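You operate a simulated robot arm through the tools that you are given. There is no shell and no other tool. Be economical: measure what you need, move in short steps, check, and stop when the job is done.

Carry out the task below with a simulated robot arm. There is one attempt and no reset: what you move stays moved.

TASK
Put one of the brass weights from the long bench top on the white card there.

It is judged by the outcome, as a careful person would: the job done as asked, and still so three seconds after it is handed in. It fails if anything else is knocked over, pushed out of place, dropped, spilled or broken.

THE ROBOT
A 6-joint arm with a two-finger parallel gripper, fixed in place. Base frame: the origin is at the foot of the arm, x ahead of it, y to its left, z up; the work surface is at about z = 840. Lengths are in mm, angles in rad, forces in N, time in s.
With the tool pointing down near the work surface it reaches from about 260 to 680 mm from the base axis. Its first joint turns from -1.152 to 1.152 rad. Payload 2.9 kg.
Tool frame: the origin (TCP) lies between the finger pads and is the grasp point; the fingertips stand 30 mm ahead of it; z points along the fingers, y is the line along which they close. The gripper opens to 110 mm. The fingers are 20 mm wide and 10 mm thick; the gripper's body (48 by 112 mm) begins 55 mm behind the TCP.
Orientation is told as [roll, pitch, yaw] about the base's x, y, z axes, in that order, counted from this pose: with the fingers straight down and closing along the base's y, the tool's x points along the base's -x, its y along +y and its z along -z.

THE INTERFACE
- The arm moves only by the tool move_arm. Its argument "plan" is a list of rows, each a list of 6 numbers: the shift along the base's x, y, z in mm, then the turn, a rotation vector about the base's x, y, z in rad. In form: [[tx, ty, tz, rx, ry, rz], ...]. A call has 1 to 8 rows; each row shifts and turns the commanded pose from where the row before left it. "jaw" is the opening in per cent of the stroke, from 0 (shut) to 100 (fully open), set as the call begins (left out, the last holds). A row lasts 0.2 s, in which the tool goes at most 50 mm and 0.15 rad; a call with a longer step from one row to the next is refused whole, and so is a gripper value outside its range. A pose out of reach is approached as far as the arm can. The call stops where the force on the tool passes 40 N (or 10 N more than at its start, if that is more) or the arm is blocked; 0.2 s more then pass. The fingers move at their own pace (about 108 mm/s each) and stop on an object; they squeeze with about 21 N. The grip force told is the motor's: it shows also when the fingers shut on nothing. Time passes only in rows, and 0.2 s behind the last, so rows that do not move let the fingers close. It gives the time, the measured TCP pose, the force on the tool (base axes), the opening and the grip force at its end, in the units of the frame above (readings bear some noise), and new pictures: "show" is both (left out), scene, wrist or none.
- Cameras (640 x 400 px; columns grow to the right, rows downward): "scene" is fixed at [71.1, 422.8, 1387.2]; the picture's right is [-0.87, -0.50, 0.00], its down [-0.17, 0.30, -0.94] and it looks along [0.47, -0.81, -0.34] (base axes); focal length 350 px, centre (320, 200). "wrist" rides on the gripper at [-36, 0, -57] in the tool frame; the picture's right is [0.00, -1.00, 0.00], its down [0.97, 0.00, -0.24] and it looks along [0.24, 0.00, 0.97] (tool axes); focal length 218 px, centre (320, 200).
- probe_pixels(camera, pixels): for up to 12 pixels [column, row] of the newest picture of that camera ("zoom" is the newest enlarged one), the place [x, y, z] in the base frame of the surface seen there, good to about 3 mm, but the place of the scene camera against the robot may be out by one fixed shift of up to 25 mm in any direction. No time passes.
- inspect(camera, box): a new picture of the part [left, top, right, bottom] of that camera's present view, enlarged. No time passes.
- sign_off(): hands the job in; it is judged then, once.

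Work in short steps. Measure before you move; look again where a grasp or a placing could have gone wrong, and mend it. You have 60 turns and 120 pictures in all, the two below and enlarged ones among them. Open the gripper and draw the arm clear of the work before you hand the job in, unless the task says otherwise; then end with one line.

The tools are called after "Call:" as a command line: name --pt "numbers of a row" for each row, then --argument value for the rest, lists and objects as JSON in quotes. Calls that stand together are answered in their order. move_arm: Moves the arm, as the interface text tells. Its arguments: {"type":"object","properties":{"plan":{"type":"array","items":{"type":"array","items":{"type":"number"}}},"jaw":{"type":"number"},"show":{"type":"string","enum":["both","scene","wrist","none"]}},"required":["plan"]} The other tools are called the same way: probe_pixels (camera, pixels) gives the place of the surface under pixels of a picture; inspect (camera, box) takes an enlarged picture of a part of a camera's view; sign_off () hands the job in.

At the start:

```text
t: 0.0
ee_pos: [301.4, -380.1, 1139.4]
tool_rot: [0.0, 0.001, -0.002]
force: [0.5, -0.4, -0.2]
grip_width: 110.1
finger_force: 0.1
```

scene: 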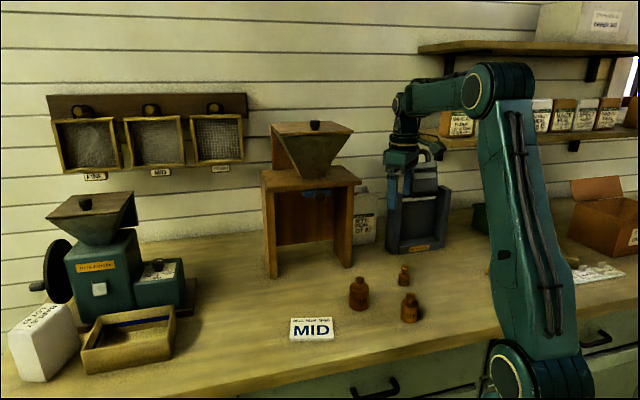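
wrist: 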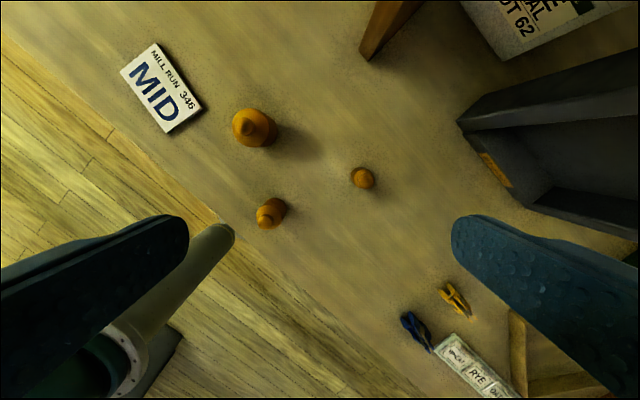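

The wrist picture shows three brass weights near (254,128), (271,212) and (363,178), and the white MID card near (160,88). I'll measure these and take a closer look.

Call:
probe_pixels --camera "wrist" --pixels '[[250, 128], [268, 214], [363, 177], [160, 88], [122, 72], [155, 44], [202, 106], [168, 132], [290, 240], [320, 150], [215, 225], [455, 350]]'

Call:
inspect --camera "wrist" --box '[110, 30, 430, 230]'

Call:
inspect --camera "scene" --box '[270, 240, 450, 352]'

```text
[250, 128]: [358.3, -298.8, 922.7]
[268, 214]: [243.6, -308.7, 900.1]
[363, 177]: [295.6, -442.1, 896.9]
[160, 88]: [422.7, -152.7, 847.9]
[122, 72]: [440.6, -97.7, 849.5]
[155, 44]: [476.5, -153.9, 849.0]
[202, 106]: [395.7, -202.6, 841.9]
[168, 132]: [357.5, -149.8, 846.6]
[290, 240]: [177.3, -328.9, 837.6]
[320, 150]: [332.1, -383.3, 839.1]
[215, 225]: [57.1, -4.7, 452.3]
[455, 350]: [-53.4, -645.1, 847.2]
```

```text
2.00 times, centred on (270, 130) of wrist
```

zoom: 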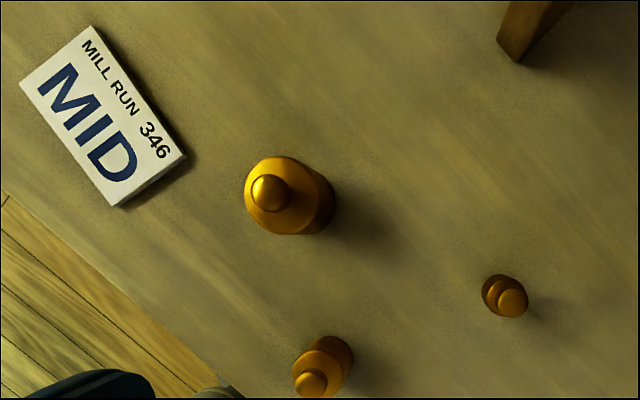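

```text
3.56 times, centred on (360, 296) of scene
```

zoom: 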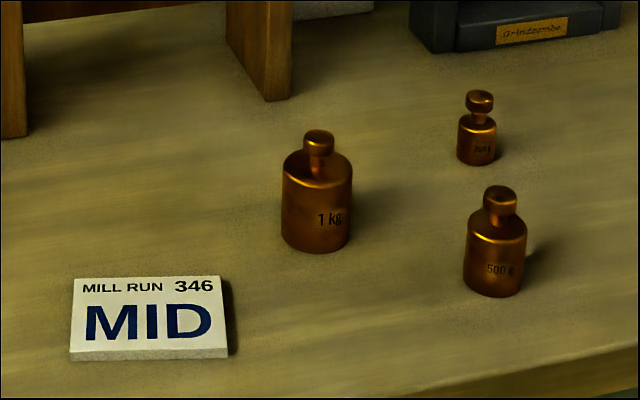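

The card is centred near (418,-151), with its top at about 848. I'll take the 500 g weight near (245,-309), since it stands clear of everything, and move above it for a closer measurement.

Call:
move_arm --pt "-20 25 -30 0 0 0" --pt "-20 25 -30 0 0 0" --pt "-15 20 -35 0 0 0" --pt "0 0 -35 0 0 0" --pt "0 0 0 0 0 0" --jaw 80

```text
t: 1.2
ee_pos: [248.2, -310.1, 1008.9]
tool_rot: [0.001, -0.001, 0.001]
force: [-0.2, -0.6, -0.2]
grip_width: 88.1
finger_force: 0.0
```

scene: 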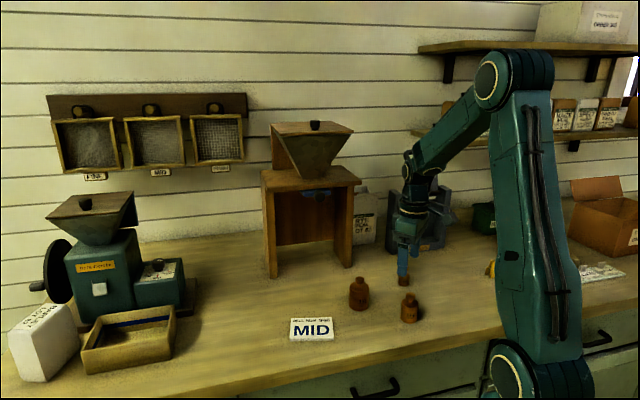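
wrist: 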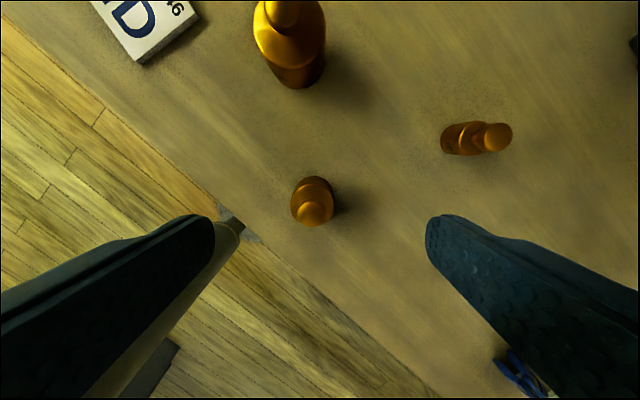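

The 500 g weight is at (314,203). I'll measure its knob and body outline.

Call:
probe_pixels --camera "wrist" --pixels '[[314, 207], [313, 182], [293, 205], [330, 200], [314, 222], [312, 178], [303, 190], [326, 188]]'

Call:
inspect --camera "wrist" --box '[264, 165, 360, 225]'

```text
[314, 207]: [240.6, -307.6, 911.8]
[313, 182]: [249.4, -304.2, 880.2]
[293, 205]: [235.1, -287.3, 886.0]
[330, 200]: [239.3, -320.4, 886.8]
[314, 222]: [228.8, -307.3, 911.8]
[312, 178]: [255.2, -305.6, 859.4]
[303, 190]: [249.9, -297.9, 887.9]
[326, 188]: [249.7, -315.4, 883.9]
```

```text
6.67 times, centred on (312, 195) of wrist
```

zoom: 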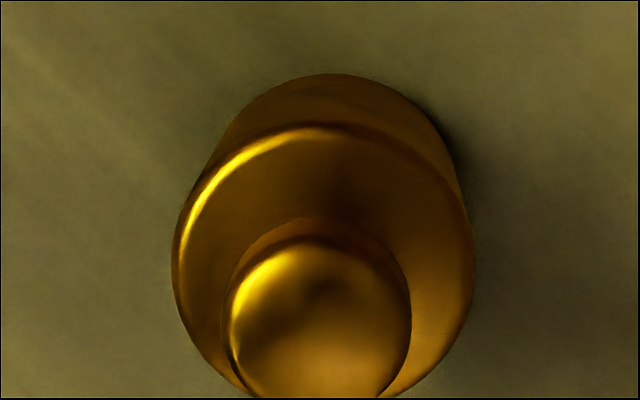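

The body is about 39 mm across and centred near (236,-304). Its shoulder is at about z 886 and its top at about 912. I'll align and descend to TCP z≈878.

Call:
move_arm --pt "-12 6 0 0 0 0" --pt "0 0 -40 0 0 0" --pt "0 0 -40 0 0 0" --pt "0 0 -30 0 0 0" --pt "0 0 -21 0 0 0" --pt "0 0 0 0 0 0"

```text
t: 2.6
ee_pos: [234.7, -303.3, 878.5]
tool_rot: [0.0, 0.0, -0.001]
force: [-0.5, 0.4, 0.4]
grip_width: 87.8
finger_force: 0.0
```

scene: 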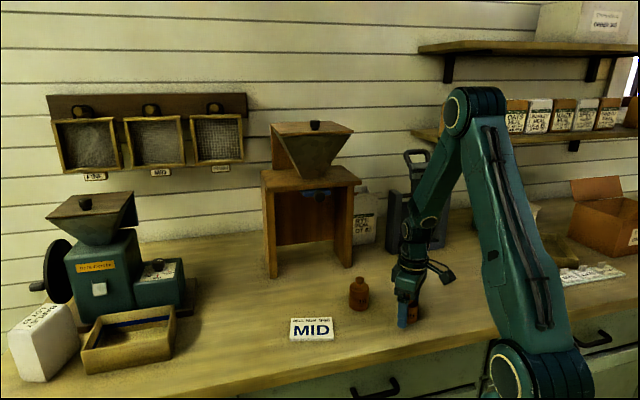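
wrist: 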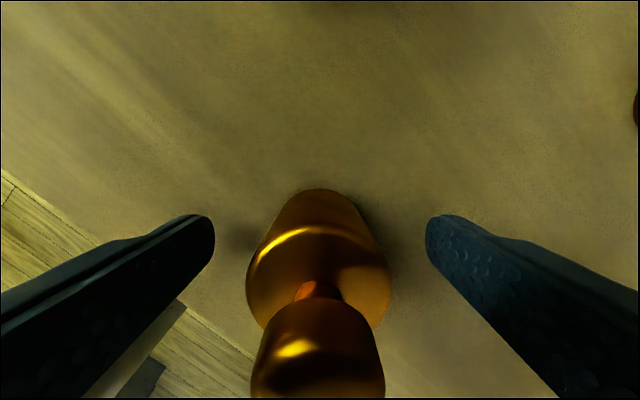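

The weight at (318,290) is centred between the fingers, so I'll close on it.

Call:
move_arm --pt "0 0 0 0 0 0" --pt "0 0 0 0 0 0" --pt "0 0 0 0 0 0" --jaw 10 --show "wrist"

```text
t: 3.4
ee_pos: [235.3, -304.0, 879.0]
tool_rot: [-0.002, 0.003, -0.001]
force: [1.2, 0.6, 0.0]
grip_width: 39.2
finger_force: 21.1
```

wrist: 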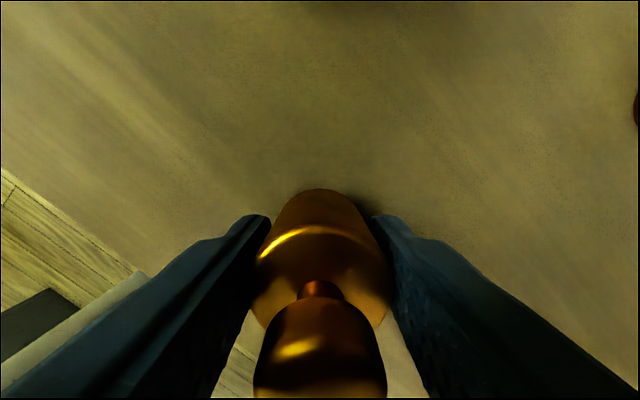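

The fingers hold at 39.2 mm and 21 N. I'll lift gently.

Call:
move_arm --pt "0 0 10 0 0 0" --pt "0 0 20 0 0 0" --pt "0 0 30 0 0 0" --pt "0 0 40 0 0 0" --pt "0 0 40 0 0 0" --pt "0 0 0 0 0 0"

```text
t: 4.8
ee_pos: [235.1, -304.6, 1020.3]
tool_rot: [0.002, 0.002, 0.001]
force: [-0.3, 0.1, -4.7]
grip_width: 21.1
finger_force: 21.6
```

scene: 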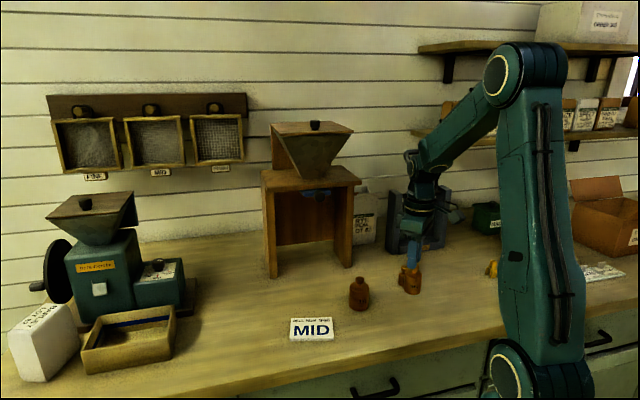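
wrist: 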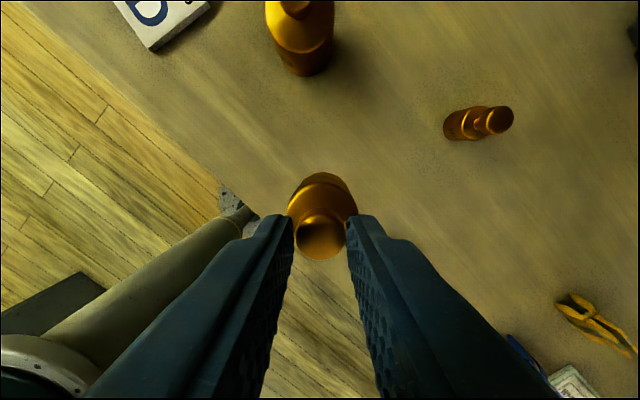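

The weight slid down in the grip: the width is now 21 mm, so the fingers hold the knob. I'll check how it sits before moving on.

Call:
inspect --camera "scene" --box '[370, 220, 450, 300]'

Call:
probe_pixels --camera "wrist" --pixels '[[320, 240], [320, 220], [320, 200], [320, 180], [320, 250]]'

Call:
inspect --camera "wrist" --box '[270, 160, 370, 270]'

```text
5.00 times, centred on (410, 260) of scene
```

zoom: 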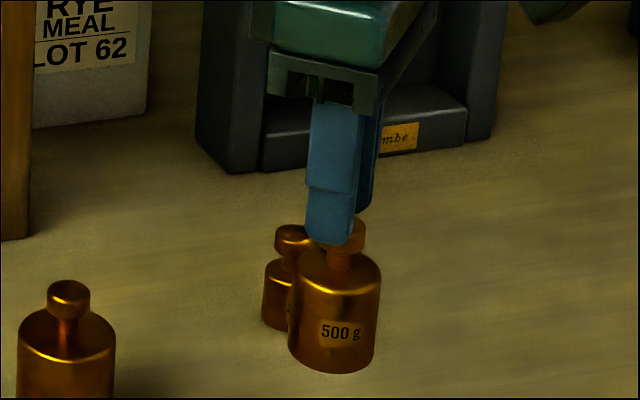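

```text
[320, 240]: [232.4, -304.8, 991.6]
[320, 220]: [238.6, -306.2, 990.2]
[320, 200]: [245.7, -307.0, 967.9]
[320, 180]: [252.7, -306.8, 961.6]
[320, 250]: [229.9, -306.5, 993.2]
```

```text
3.64 times, centred on (320, 215) of wrist
```

zoom: 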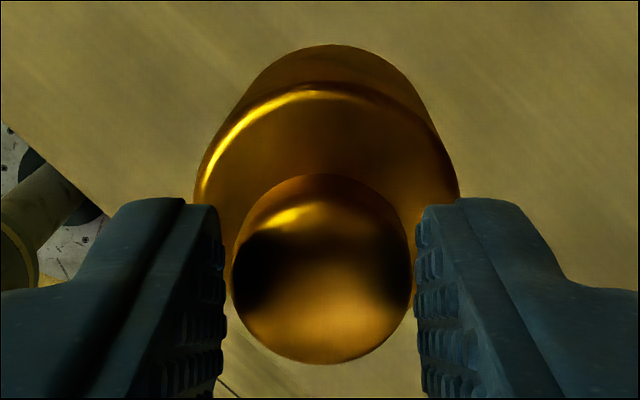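

The knob is only caught by the fingertips (knob top at about 992, tips at about 990). I'll put it straight back down on the spot it came from, then regrip.

Call:
move_arm --pt "0 0 -25 0 0 0" --pt "0 0 -28 0 0 0" --pt "0 0 -15 0 0 0" --pt "0 0 -7 0 0 0" --jaw 0

```text
t: 5.8
ee_pos: [236.9, -305.0, 944.2]
tool_rot: [0.001, -0.001, 0.0]
force: [-0.8, 0.3, -5.2]
grip_width: 21.0
finger_force: 20.7
```

scene: 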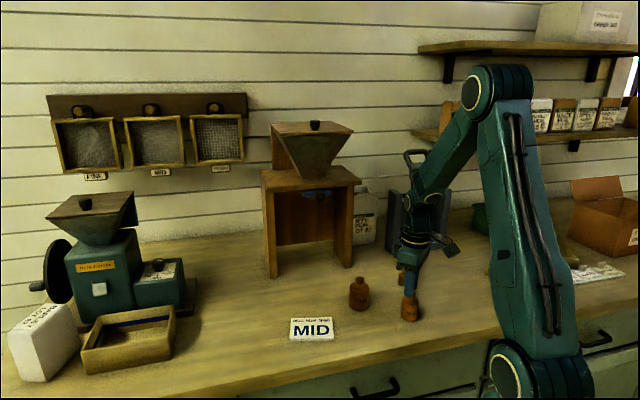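
wrist: 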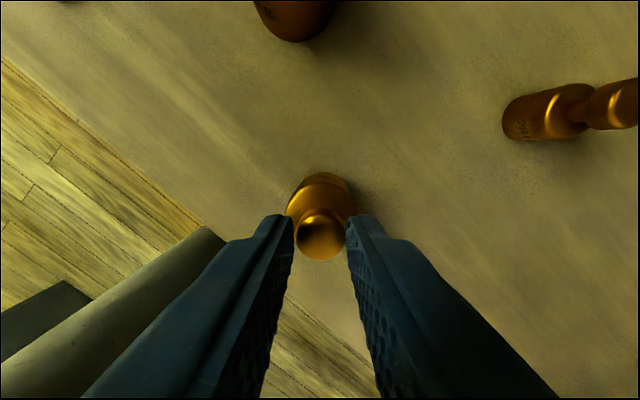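

It's still held, with about 4 mm left to the bench. I'll lower slowly until it touches.

Call:
move_arm --pt "0 0 -2 0 0 0" --pt "0 0 -2 0 0 0" --pt "0 0 -1 0 0 0" --show "wrist"

Call:
probe_pixels --camera "wrist" --pixels '[[320, 240], [320, 230], [320, 250]]'

Call:
inspect --camera "scene" --box '[370, 250, 450, 330]'

```text
t: 6.6
ee_pos: [235.1, -305.0, 938.8]
tool_rot: [-0.002, 0.0, -0.001]
force: [-0.4, -1.4, 3.5]
grip_width: 21.5
finger_force: 21.3
```

wrist: 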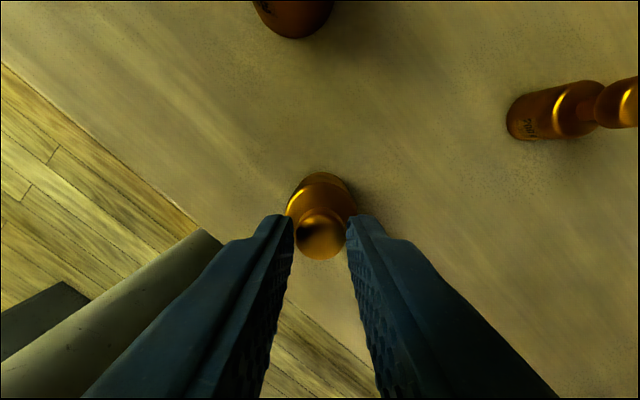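

```text
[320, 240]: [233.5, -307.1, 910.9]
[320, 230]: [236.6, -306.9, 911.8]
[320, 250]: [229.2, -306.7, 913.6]
```

```text
5.00 times, centred on (410, 290) of scene
```

zoom: 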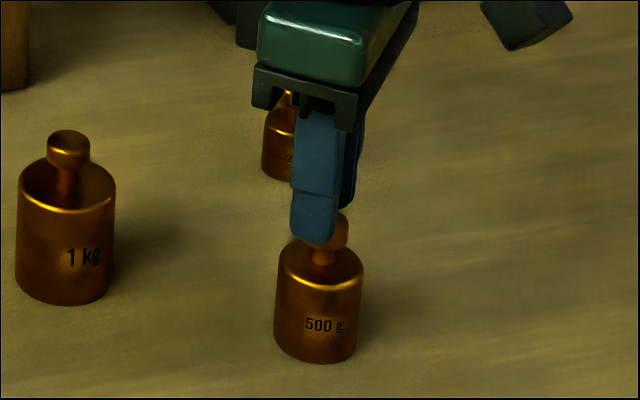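

It's resting on the bench again: the force is now +3.5 and the knob top is at 911, back on its original spot. The grip is marginal for 500 g, so I'll release it and use the 200 g weight instead.

Call:
move_arm --pt "0 0 0 0 0 0" --pt "0 0 0 0 0 0" --pt "0 0 20 0 0 0" --pt "0 0 40 0 0 0" --pt "20 -30 20 0 0 0" --pt "25 -40 0 0 0 0" --pt "20 -40 0 0 0 0" --pt "0 -20 0 0 0 0" --jaw 70

```text
t: 8.4
ee_pos: [300.3, -433.9, 1017.9]
tool_rot: [0.001, 0.002, 0.0]
force: [0.2, -0.2, 0.9]
grip_width: 77.4
finger_force: 0.1
```

scene: 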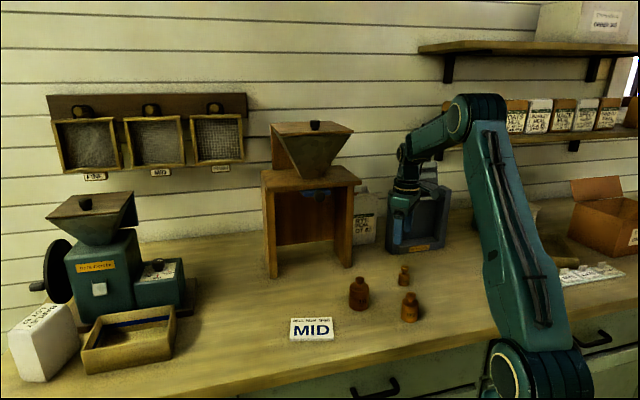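
wrist: 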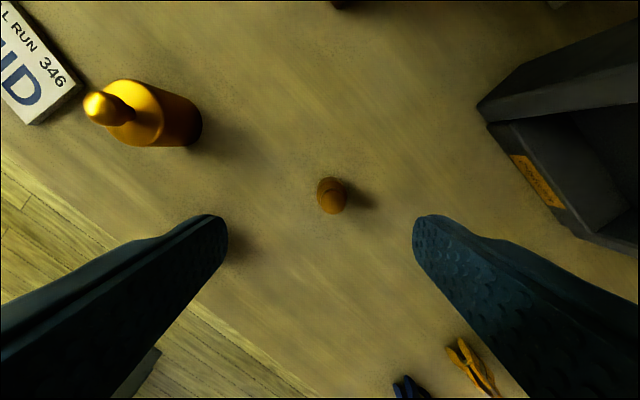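

The 500 g weight stands upright and the 200 g weight is at (331,195). I'll measure it, along with the dark rack nearby.

Call:
inspect --camera "wrist" --box '[291, 170, 371, 220]'

Call:
probe_pixels --camera "wrist" --pixels '[[331, 200], [331, 184], [331, 180], [320, 195], [344, 195], [331, 208], [480, 105], [490, 122], [570, 215], [550, 70]]'

```text
8.00 times, centred on (331, 195) of wrist
```

zoom: 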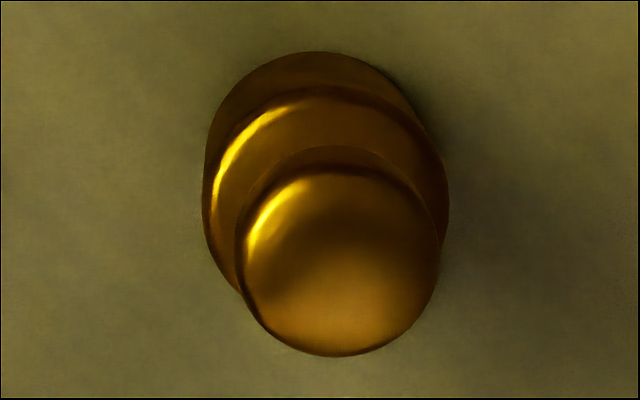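

```text
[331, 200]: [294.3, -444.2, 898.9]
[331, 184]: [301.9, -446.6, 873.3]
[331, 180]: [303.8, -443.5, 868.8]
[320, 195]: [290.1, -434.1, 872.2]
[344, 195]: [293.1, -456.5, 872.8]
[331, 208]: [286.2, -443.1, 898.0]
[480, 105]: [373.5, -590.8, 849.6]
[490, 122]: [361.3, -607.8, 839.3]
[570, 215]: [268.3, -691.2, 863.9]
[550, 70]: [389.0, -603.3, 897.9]
```

The 200 g weight is centred near (292,-445), 29 mm across, with its shoulder at about 873 and top at about 898. The rack is far enough away. I'll descend to z≈874 and close.

Call:
move_arm --pt "-8 -11 0 0 0 0" --pt "0 0 -40 0 0 0" --pt "0 0 -40 0 0 0" --pt "0 0 -35 0 0 0" --pt "0 0 -20 0 0 0" --pt "0 0 -9 0 0 0" --pt "0 0 0 0 0 0"

```text
t: 10.0
ee_pos: [290.9, -445.9, 873.9]
tool_rot: [0.0, 0.002, 0.0]
force: [0.5, -0.5, -0.2]
grip_width: 77.3
finger_force: 0.0
```

scene: 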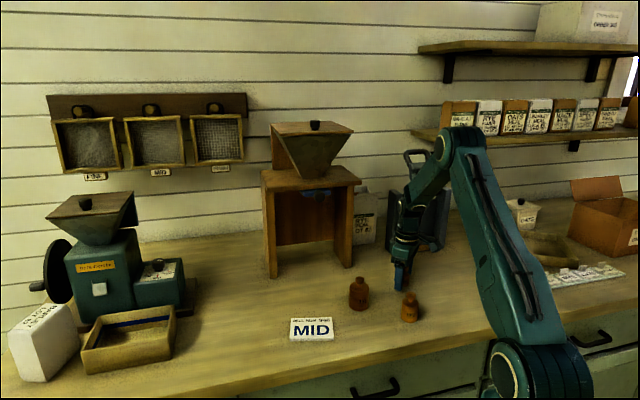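
wrist: 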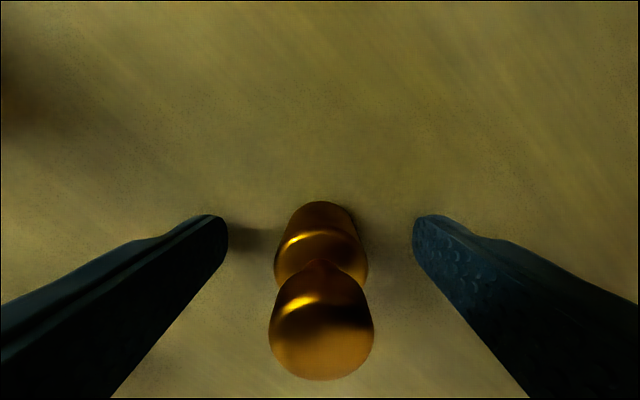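

The weight is centred, so I'll close and lift it slowly by a few millimetres to test the grip.

Call:
move_arm --pt "0 0 0 0 0 0" --pt "0 0 0 0 0 0" --pt "0 0 0 0 0 0" --pt "0 0 2 0 0 0" --pt "0 0 3 0 0 0" --pt "0 0 4 0 0 0" --pt "0 0 4 0 0 0" --pt "0 0 0 0 0 0" --jaw 0

Call:
inspect --camera "wrist" --box '[220, 180, 420, 400]'

Call:
probe_pixels --camera "wrist" --pixels '[[320, 340], [320, 320], [320, 360]]'

```text
t: 11.8
ee_pos: [293.6, -445.0, 885.5]
tool_rot: [0.0, 0.001, 0.0]
force: [-0.5, 0.2, -2.4]
grip_width: 29.5
finger_force: 21.3
```

scene: 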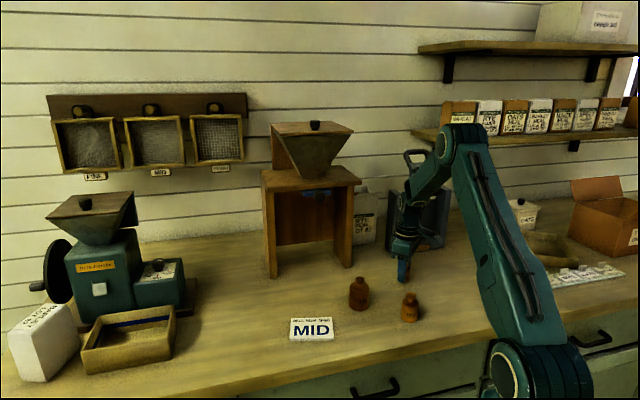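
wrist: 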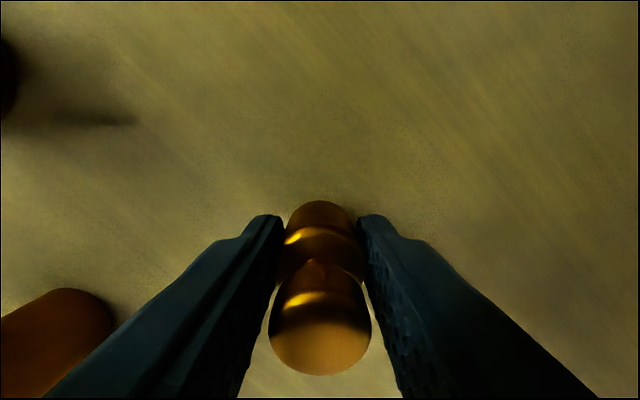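

```text
1.82 times, centred on (320, 290) of wrist
```

zoom: 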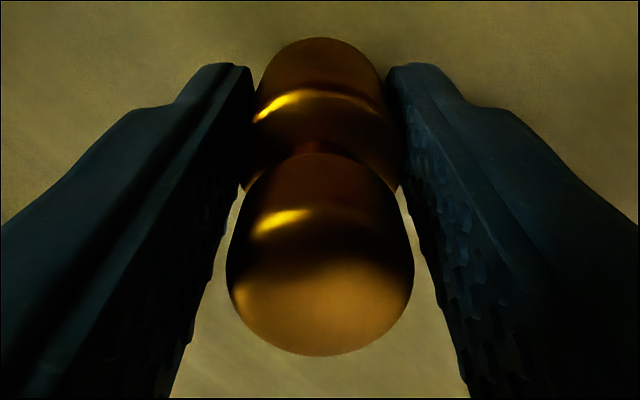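

```text
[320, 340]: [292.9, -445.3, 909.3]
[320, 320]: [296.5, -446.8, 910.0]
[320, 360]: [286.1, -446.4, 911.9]
```

The grip holds: the weight rose 12 mm with the tool and the load reads about 2 N. I'll lift further in gentle steps.

Call:
move_arm --pt "0 0 8 0 0 0" --pt "0 0 14 0 0 0" --pt "0 0 18 0 0 0" --pt "0 0 18 0 0 0" --pt "0 0 18 0 0 0" --pt "0 0 18 0 0 0" --pt "0 0 12 0 0 0" --pt "0 0 6 0 0 0" --show "wrist"

Call:
probe_pixels --camera "wrist" --pixels '[[320, 340], [320, 320], [320, 360]]'

```text
t: 13.6
ee_pos: [293.6, -445.7, 1000.5]
tool_rot: [0.002, 0.001, 0.0]
force: [0.4, 0.0, -2.3]
grip_width: 29.3
finger_force: 21.0
```

wrist: 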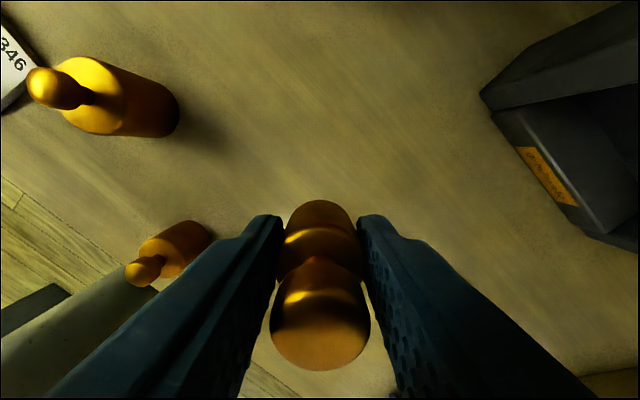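

```text
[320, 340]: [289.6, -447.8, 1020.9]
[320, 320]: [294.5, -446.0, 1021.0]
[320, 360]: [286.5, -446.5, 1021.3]
```

It's held steadily, with its bottom at about 962, above the 1 kg weight's top at about 925. I'll carry it toward the card in gentle steps.

Call:
move_arm --pt "5 11 0 0 0 0" --pt "9 22 0 0 0 0" --pt "10 24 0 0 0 0" --pt "10 24 0 0 0 0" --pt "10 24 0 0 0 0" --pt "10 24 0 0 0 0" --pt "9 20 0 0 0 0" --pt "4 10 0 0 0 0" --show "none"

Call:
move_arm --pt "4 11 0 0 0 0" --pt "9 22 0 0 0 0" --pt "10 24 0 0 0 0" --pt "10 24 0 0 0 0" --pt "10 24 0 0 0 0" --pt "8 18 0 0 0 0" --pt "4 9 0 0 0 0" --pt "2 3 0 0 0 0"

```text
t: 15.4
ee_pos: [358.9, -286.4, 999.8]
tool_rot: [-0.001, -0.002, -0.001]
force: [0.4, 0.5, -2.4]
grip_width: 29.0
finger_force: 21.3
```

```text
t: 17.2
ee_pos: [416.4, -152.3, 999.3]
tool_rot: [0.001, 0.002, 0.001]
force: [0.3, -1.0, -1.7]
grip_width: 29.0
finger_force: 21.2
```

scene: 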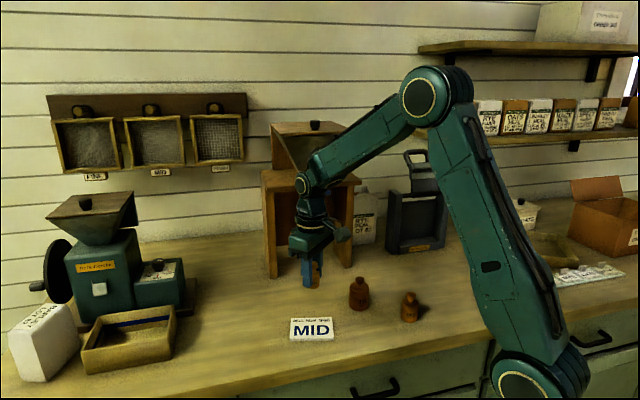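
wrist: 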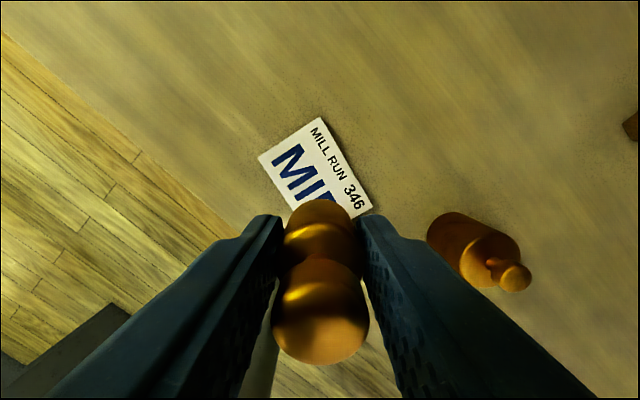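

The card corners are visible at (258,157), (321,117) and (372,208). I'll re-measure the card and the held weight.

Call:
probe_pixels --camera "wrist" --pixels '[[260, 157], [320, 120], [370, 207], [320, 150], [290, 204], [320, 340], [320, 320], [320, 355], [345, 190]]'

Call:
inspect --camera "wrist" --box '[240, 100, 400, 220]'

```text
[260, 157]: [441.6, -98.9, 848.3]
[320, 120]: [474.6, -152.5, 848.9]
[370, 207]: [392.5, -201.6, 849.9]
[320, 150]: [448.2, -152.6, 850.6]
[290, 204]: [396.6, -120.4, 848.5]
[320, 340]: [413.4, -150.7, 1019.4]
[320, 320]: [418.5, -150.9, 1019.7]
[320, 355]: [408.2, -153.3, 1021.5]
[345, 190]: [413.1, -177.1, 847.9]
```

```text
3.33 times, centred on (320, 160) of wrist
```

zoom: 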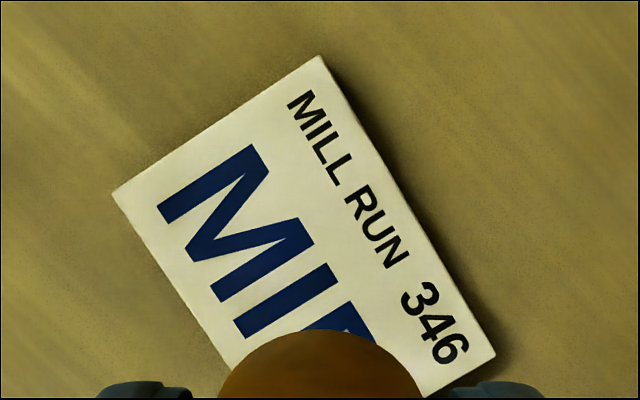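

The card centre is (417,-150) with its top at about 849, and the weight's bottom is at about 961. I'll lower 105 mm gently, then creep down to contact.

Call:
move_arm --pt "0 2 -10 0 0 0" --pt "0 0 -18 0 0 0" --pt "0 0 -20 0 0 0" --pt "0 0 -20 0 0 0" --pt "0 0 -18 0 0 0" --pt "0 0 -11 0 0 0" --pt "0 0 -6 0 0 0" --pt "0 0 -2 0 0 0"

Call:
inspect --camera "scene" --box '[270, 270, 370, 350]'

```text
t: 19.0
ee_pos: [416.0, -151.3, 896.2]
tool_rot: [-0.001, -0.001, 0.0]
force: [-0.6, 0.5, -1.3]
grip_width: 29.6
finger_force: 20.5
```

scene: 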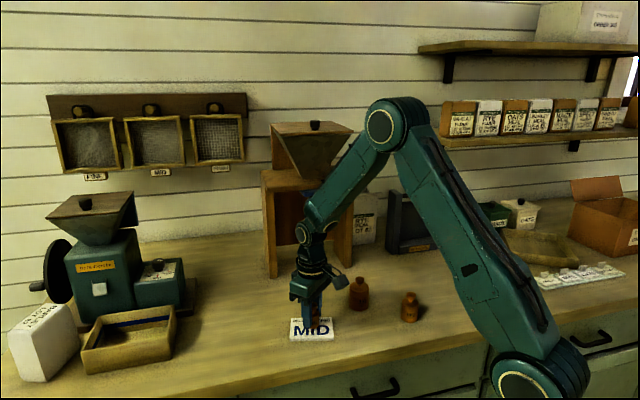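
wrist: 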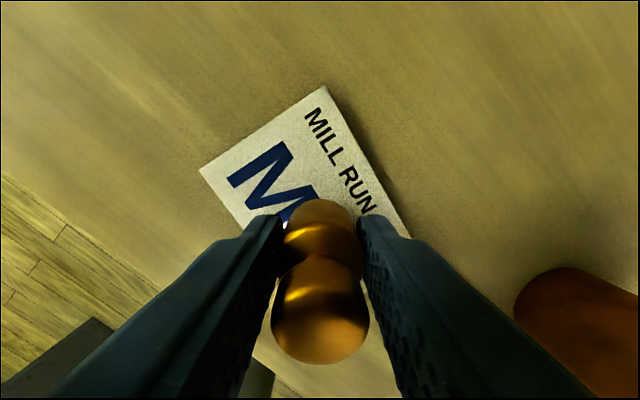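

```text
5.00 times, centred on (320, 310) of scene
```

zoom: 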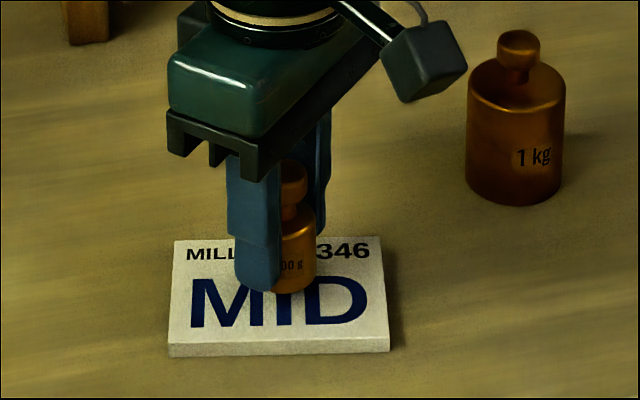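

The weight hangs just above the centre of the card. I'll creep down in 1 mm steps until it touches.

Call:
move_arm --pt "0 0 -1 0 0 0" --pt "0 0 -1 0 0 0" --pt "0 0 -1 0 0 0" --pt "0 0 -1 0 0 0" --pt "0 0 -1 0 0 0" --show "none"

```text
t: 20.2
ee_pos: [415.9, -150.9, 890.3]
tool_rot: [0.0, 0.002, 0.0]
force: [-0.1, 0.3, -2.4]
grip_width: 29.0
finger_force: 20.2
```

The load still reads -2.4 N, so it hasn't touched yet. I'll continue down.

Call:
move_arm --pt "0 0 -1 0 0 0" --pt "0 0 -1 0 0 0" --pt "0 0 -1 0 0 0" --show "wrist"

Call:
probe_pixels --camera "wrist" --pixels '[[320, 340], [320, 320]]'

```text
t: 21.0
ee_pos: [416.6, -149.5, 887.2]
tool_rot: [0.0, 0.003, 0.001]
force: [-0.4, -0.2, 0.8]
grip_width: 29.2
finger_force: 21.2
```

wrist: 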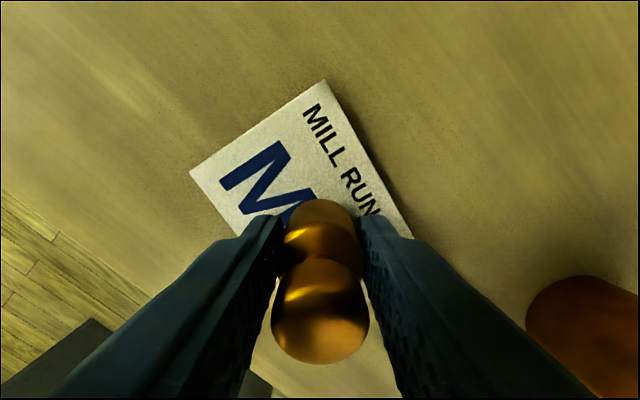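

```text
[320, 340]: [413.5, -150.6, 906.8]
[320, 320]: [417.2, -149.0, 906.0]
```

The knob top is at about 906.5 and the load has gone, so it's touching the card. I'll open the fingers without moving the arm.

Call:
move_arm --pt "0 0 -0.5 0 0 0" --pt "0 0 0 0 0 0" --pt "0 0 0 0 0 0" --jaw 60 --show "wrist"

```text
t: 21.8
ee_pos: [415.4, -149.7, 886.6]
tool_rot: [0.0, 0.003, 0.0]
force: [-0.6, 0.9, 0.0]
grip_width: 66.0
finger_force: 0.2
```

wrist: 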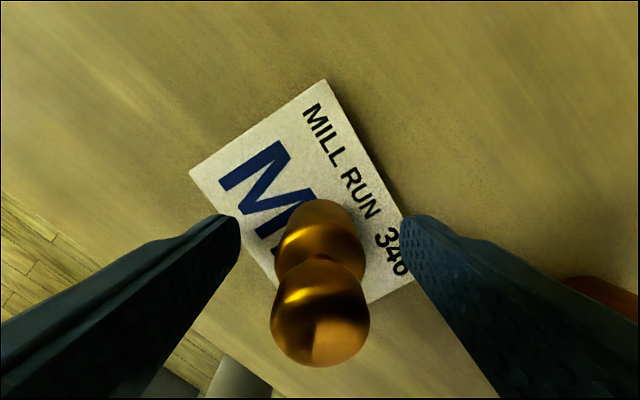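

The weight stands upright on the card and the fingers are clear of it. I'll raise the arm and draw it away.

Call:
move_arm --pt "0 0 15 0 0 0" --pt "0 0 30 0 0 0" --pt "0 0 40 0 0 0" --pt "0 0 40 0 0 0" --pt "0 0 40 0 0 0" --pt "-20 -40 20 0 0 0" --pt "-20 -40 20 0 0 0" --pt "-20 -40 0 0 0 0"

Call:
inspect --camera "scene" --box '[270, 240, 450, 352]'

```text
t: 23.6
ee_pos: [355.3, -271.0, 1092.2]
tool_rot: [0.0, 0.002, -0.001]
force: [-0.3, 0.0, -0.6]
grip_width: 66.2
finger_force: 0.0
```

scene: 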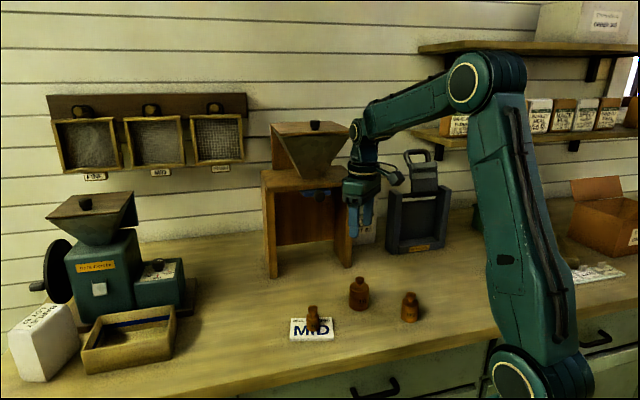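
wrist: 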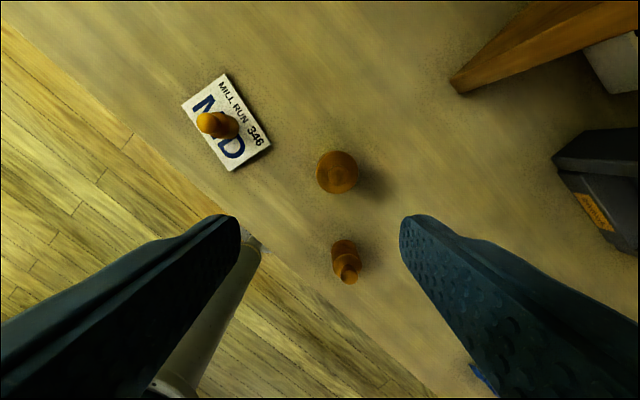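

```text
3.56 times, centred on (360, 296) of scene
```

zoom: 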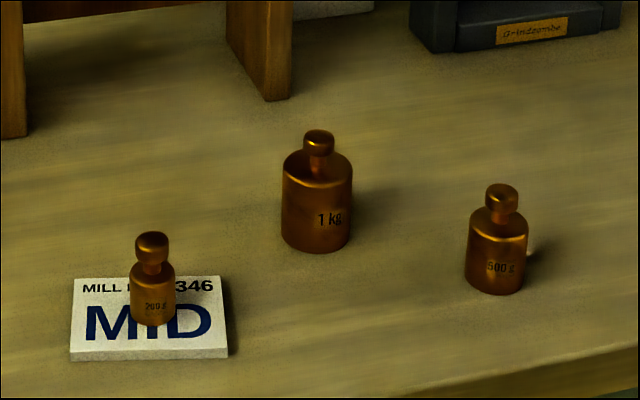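

The 200 g weight stands upright in the middle of the card. The 1 kg and 500 g weights are standing in their places, and the arm is clear.

Call:
sign_off

```text
The job is handed in.
```

The 200 g brass weight is on the white MID card; I first tried the 500 g one, but it slipped in the grip, so I set it back upright within about 2 mm of its spot.
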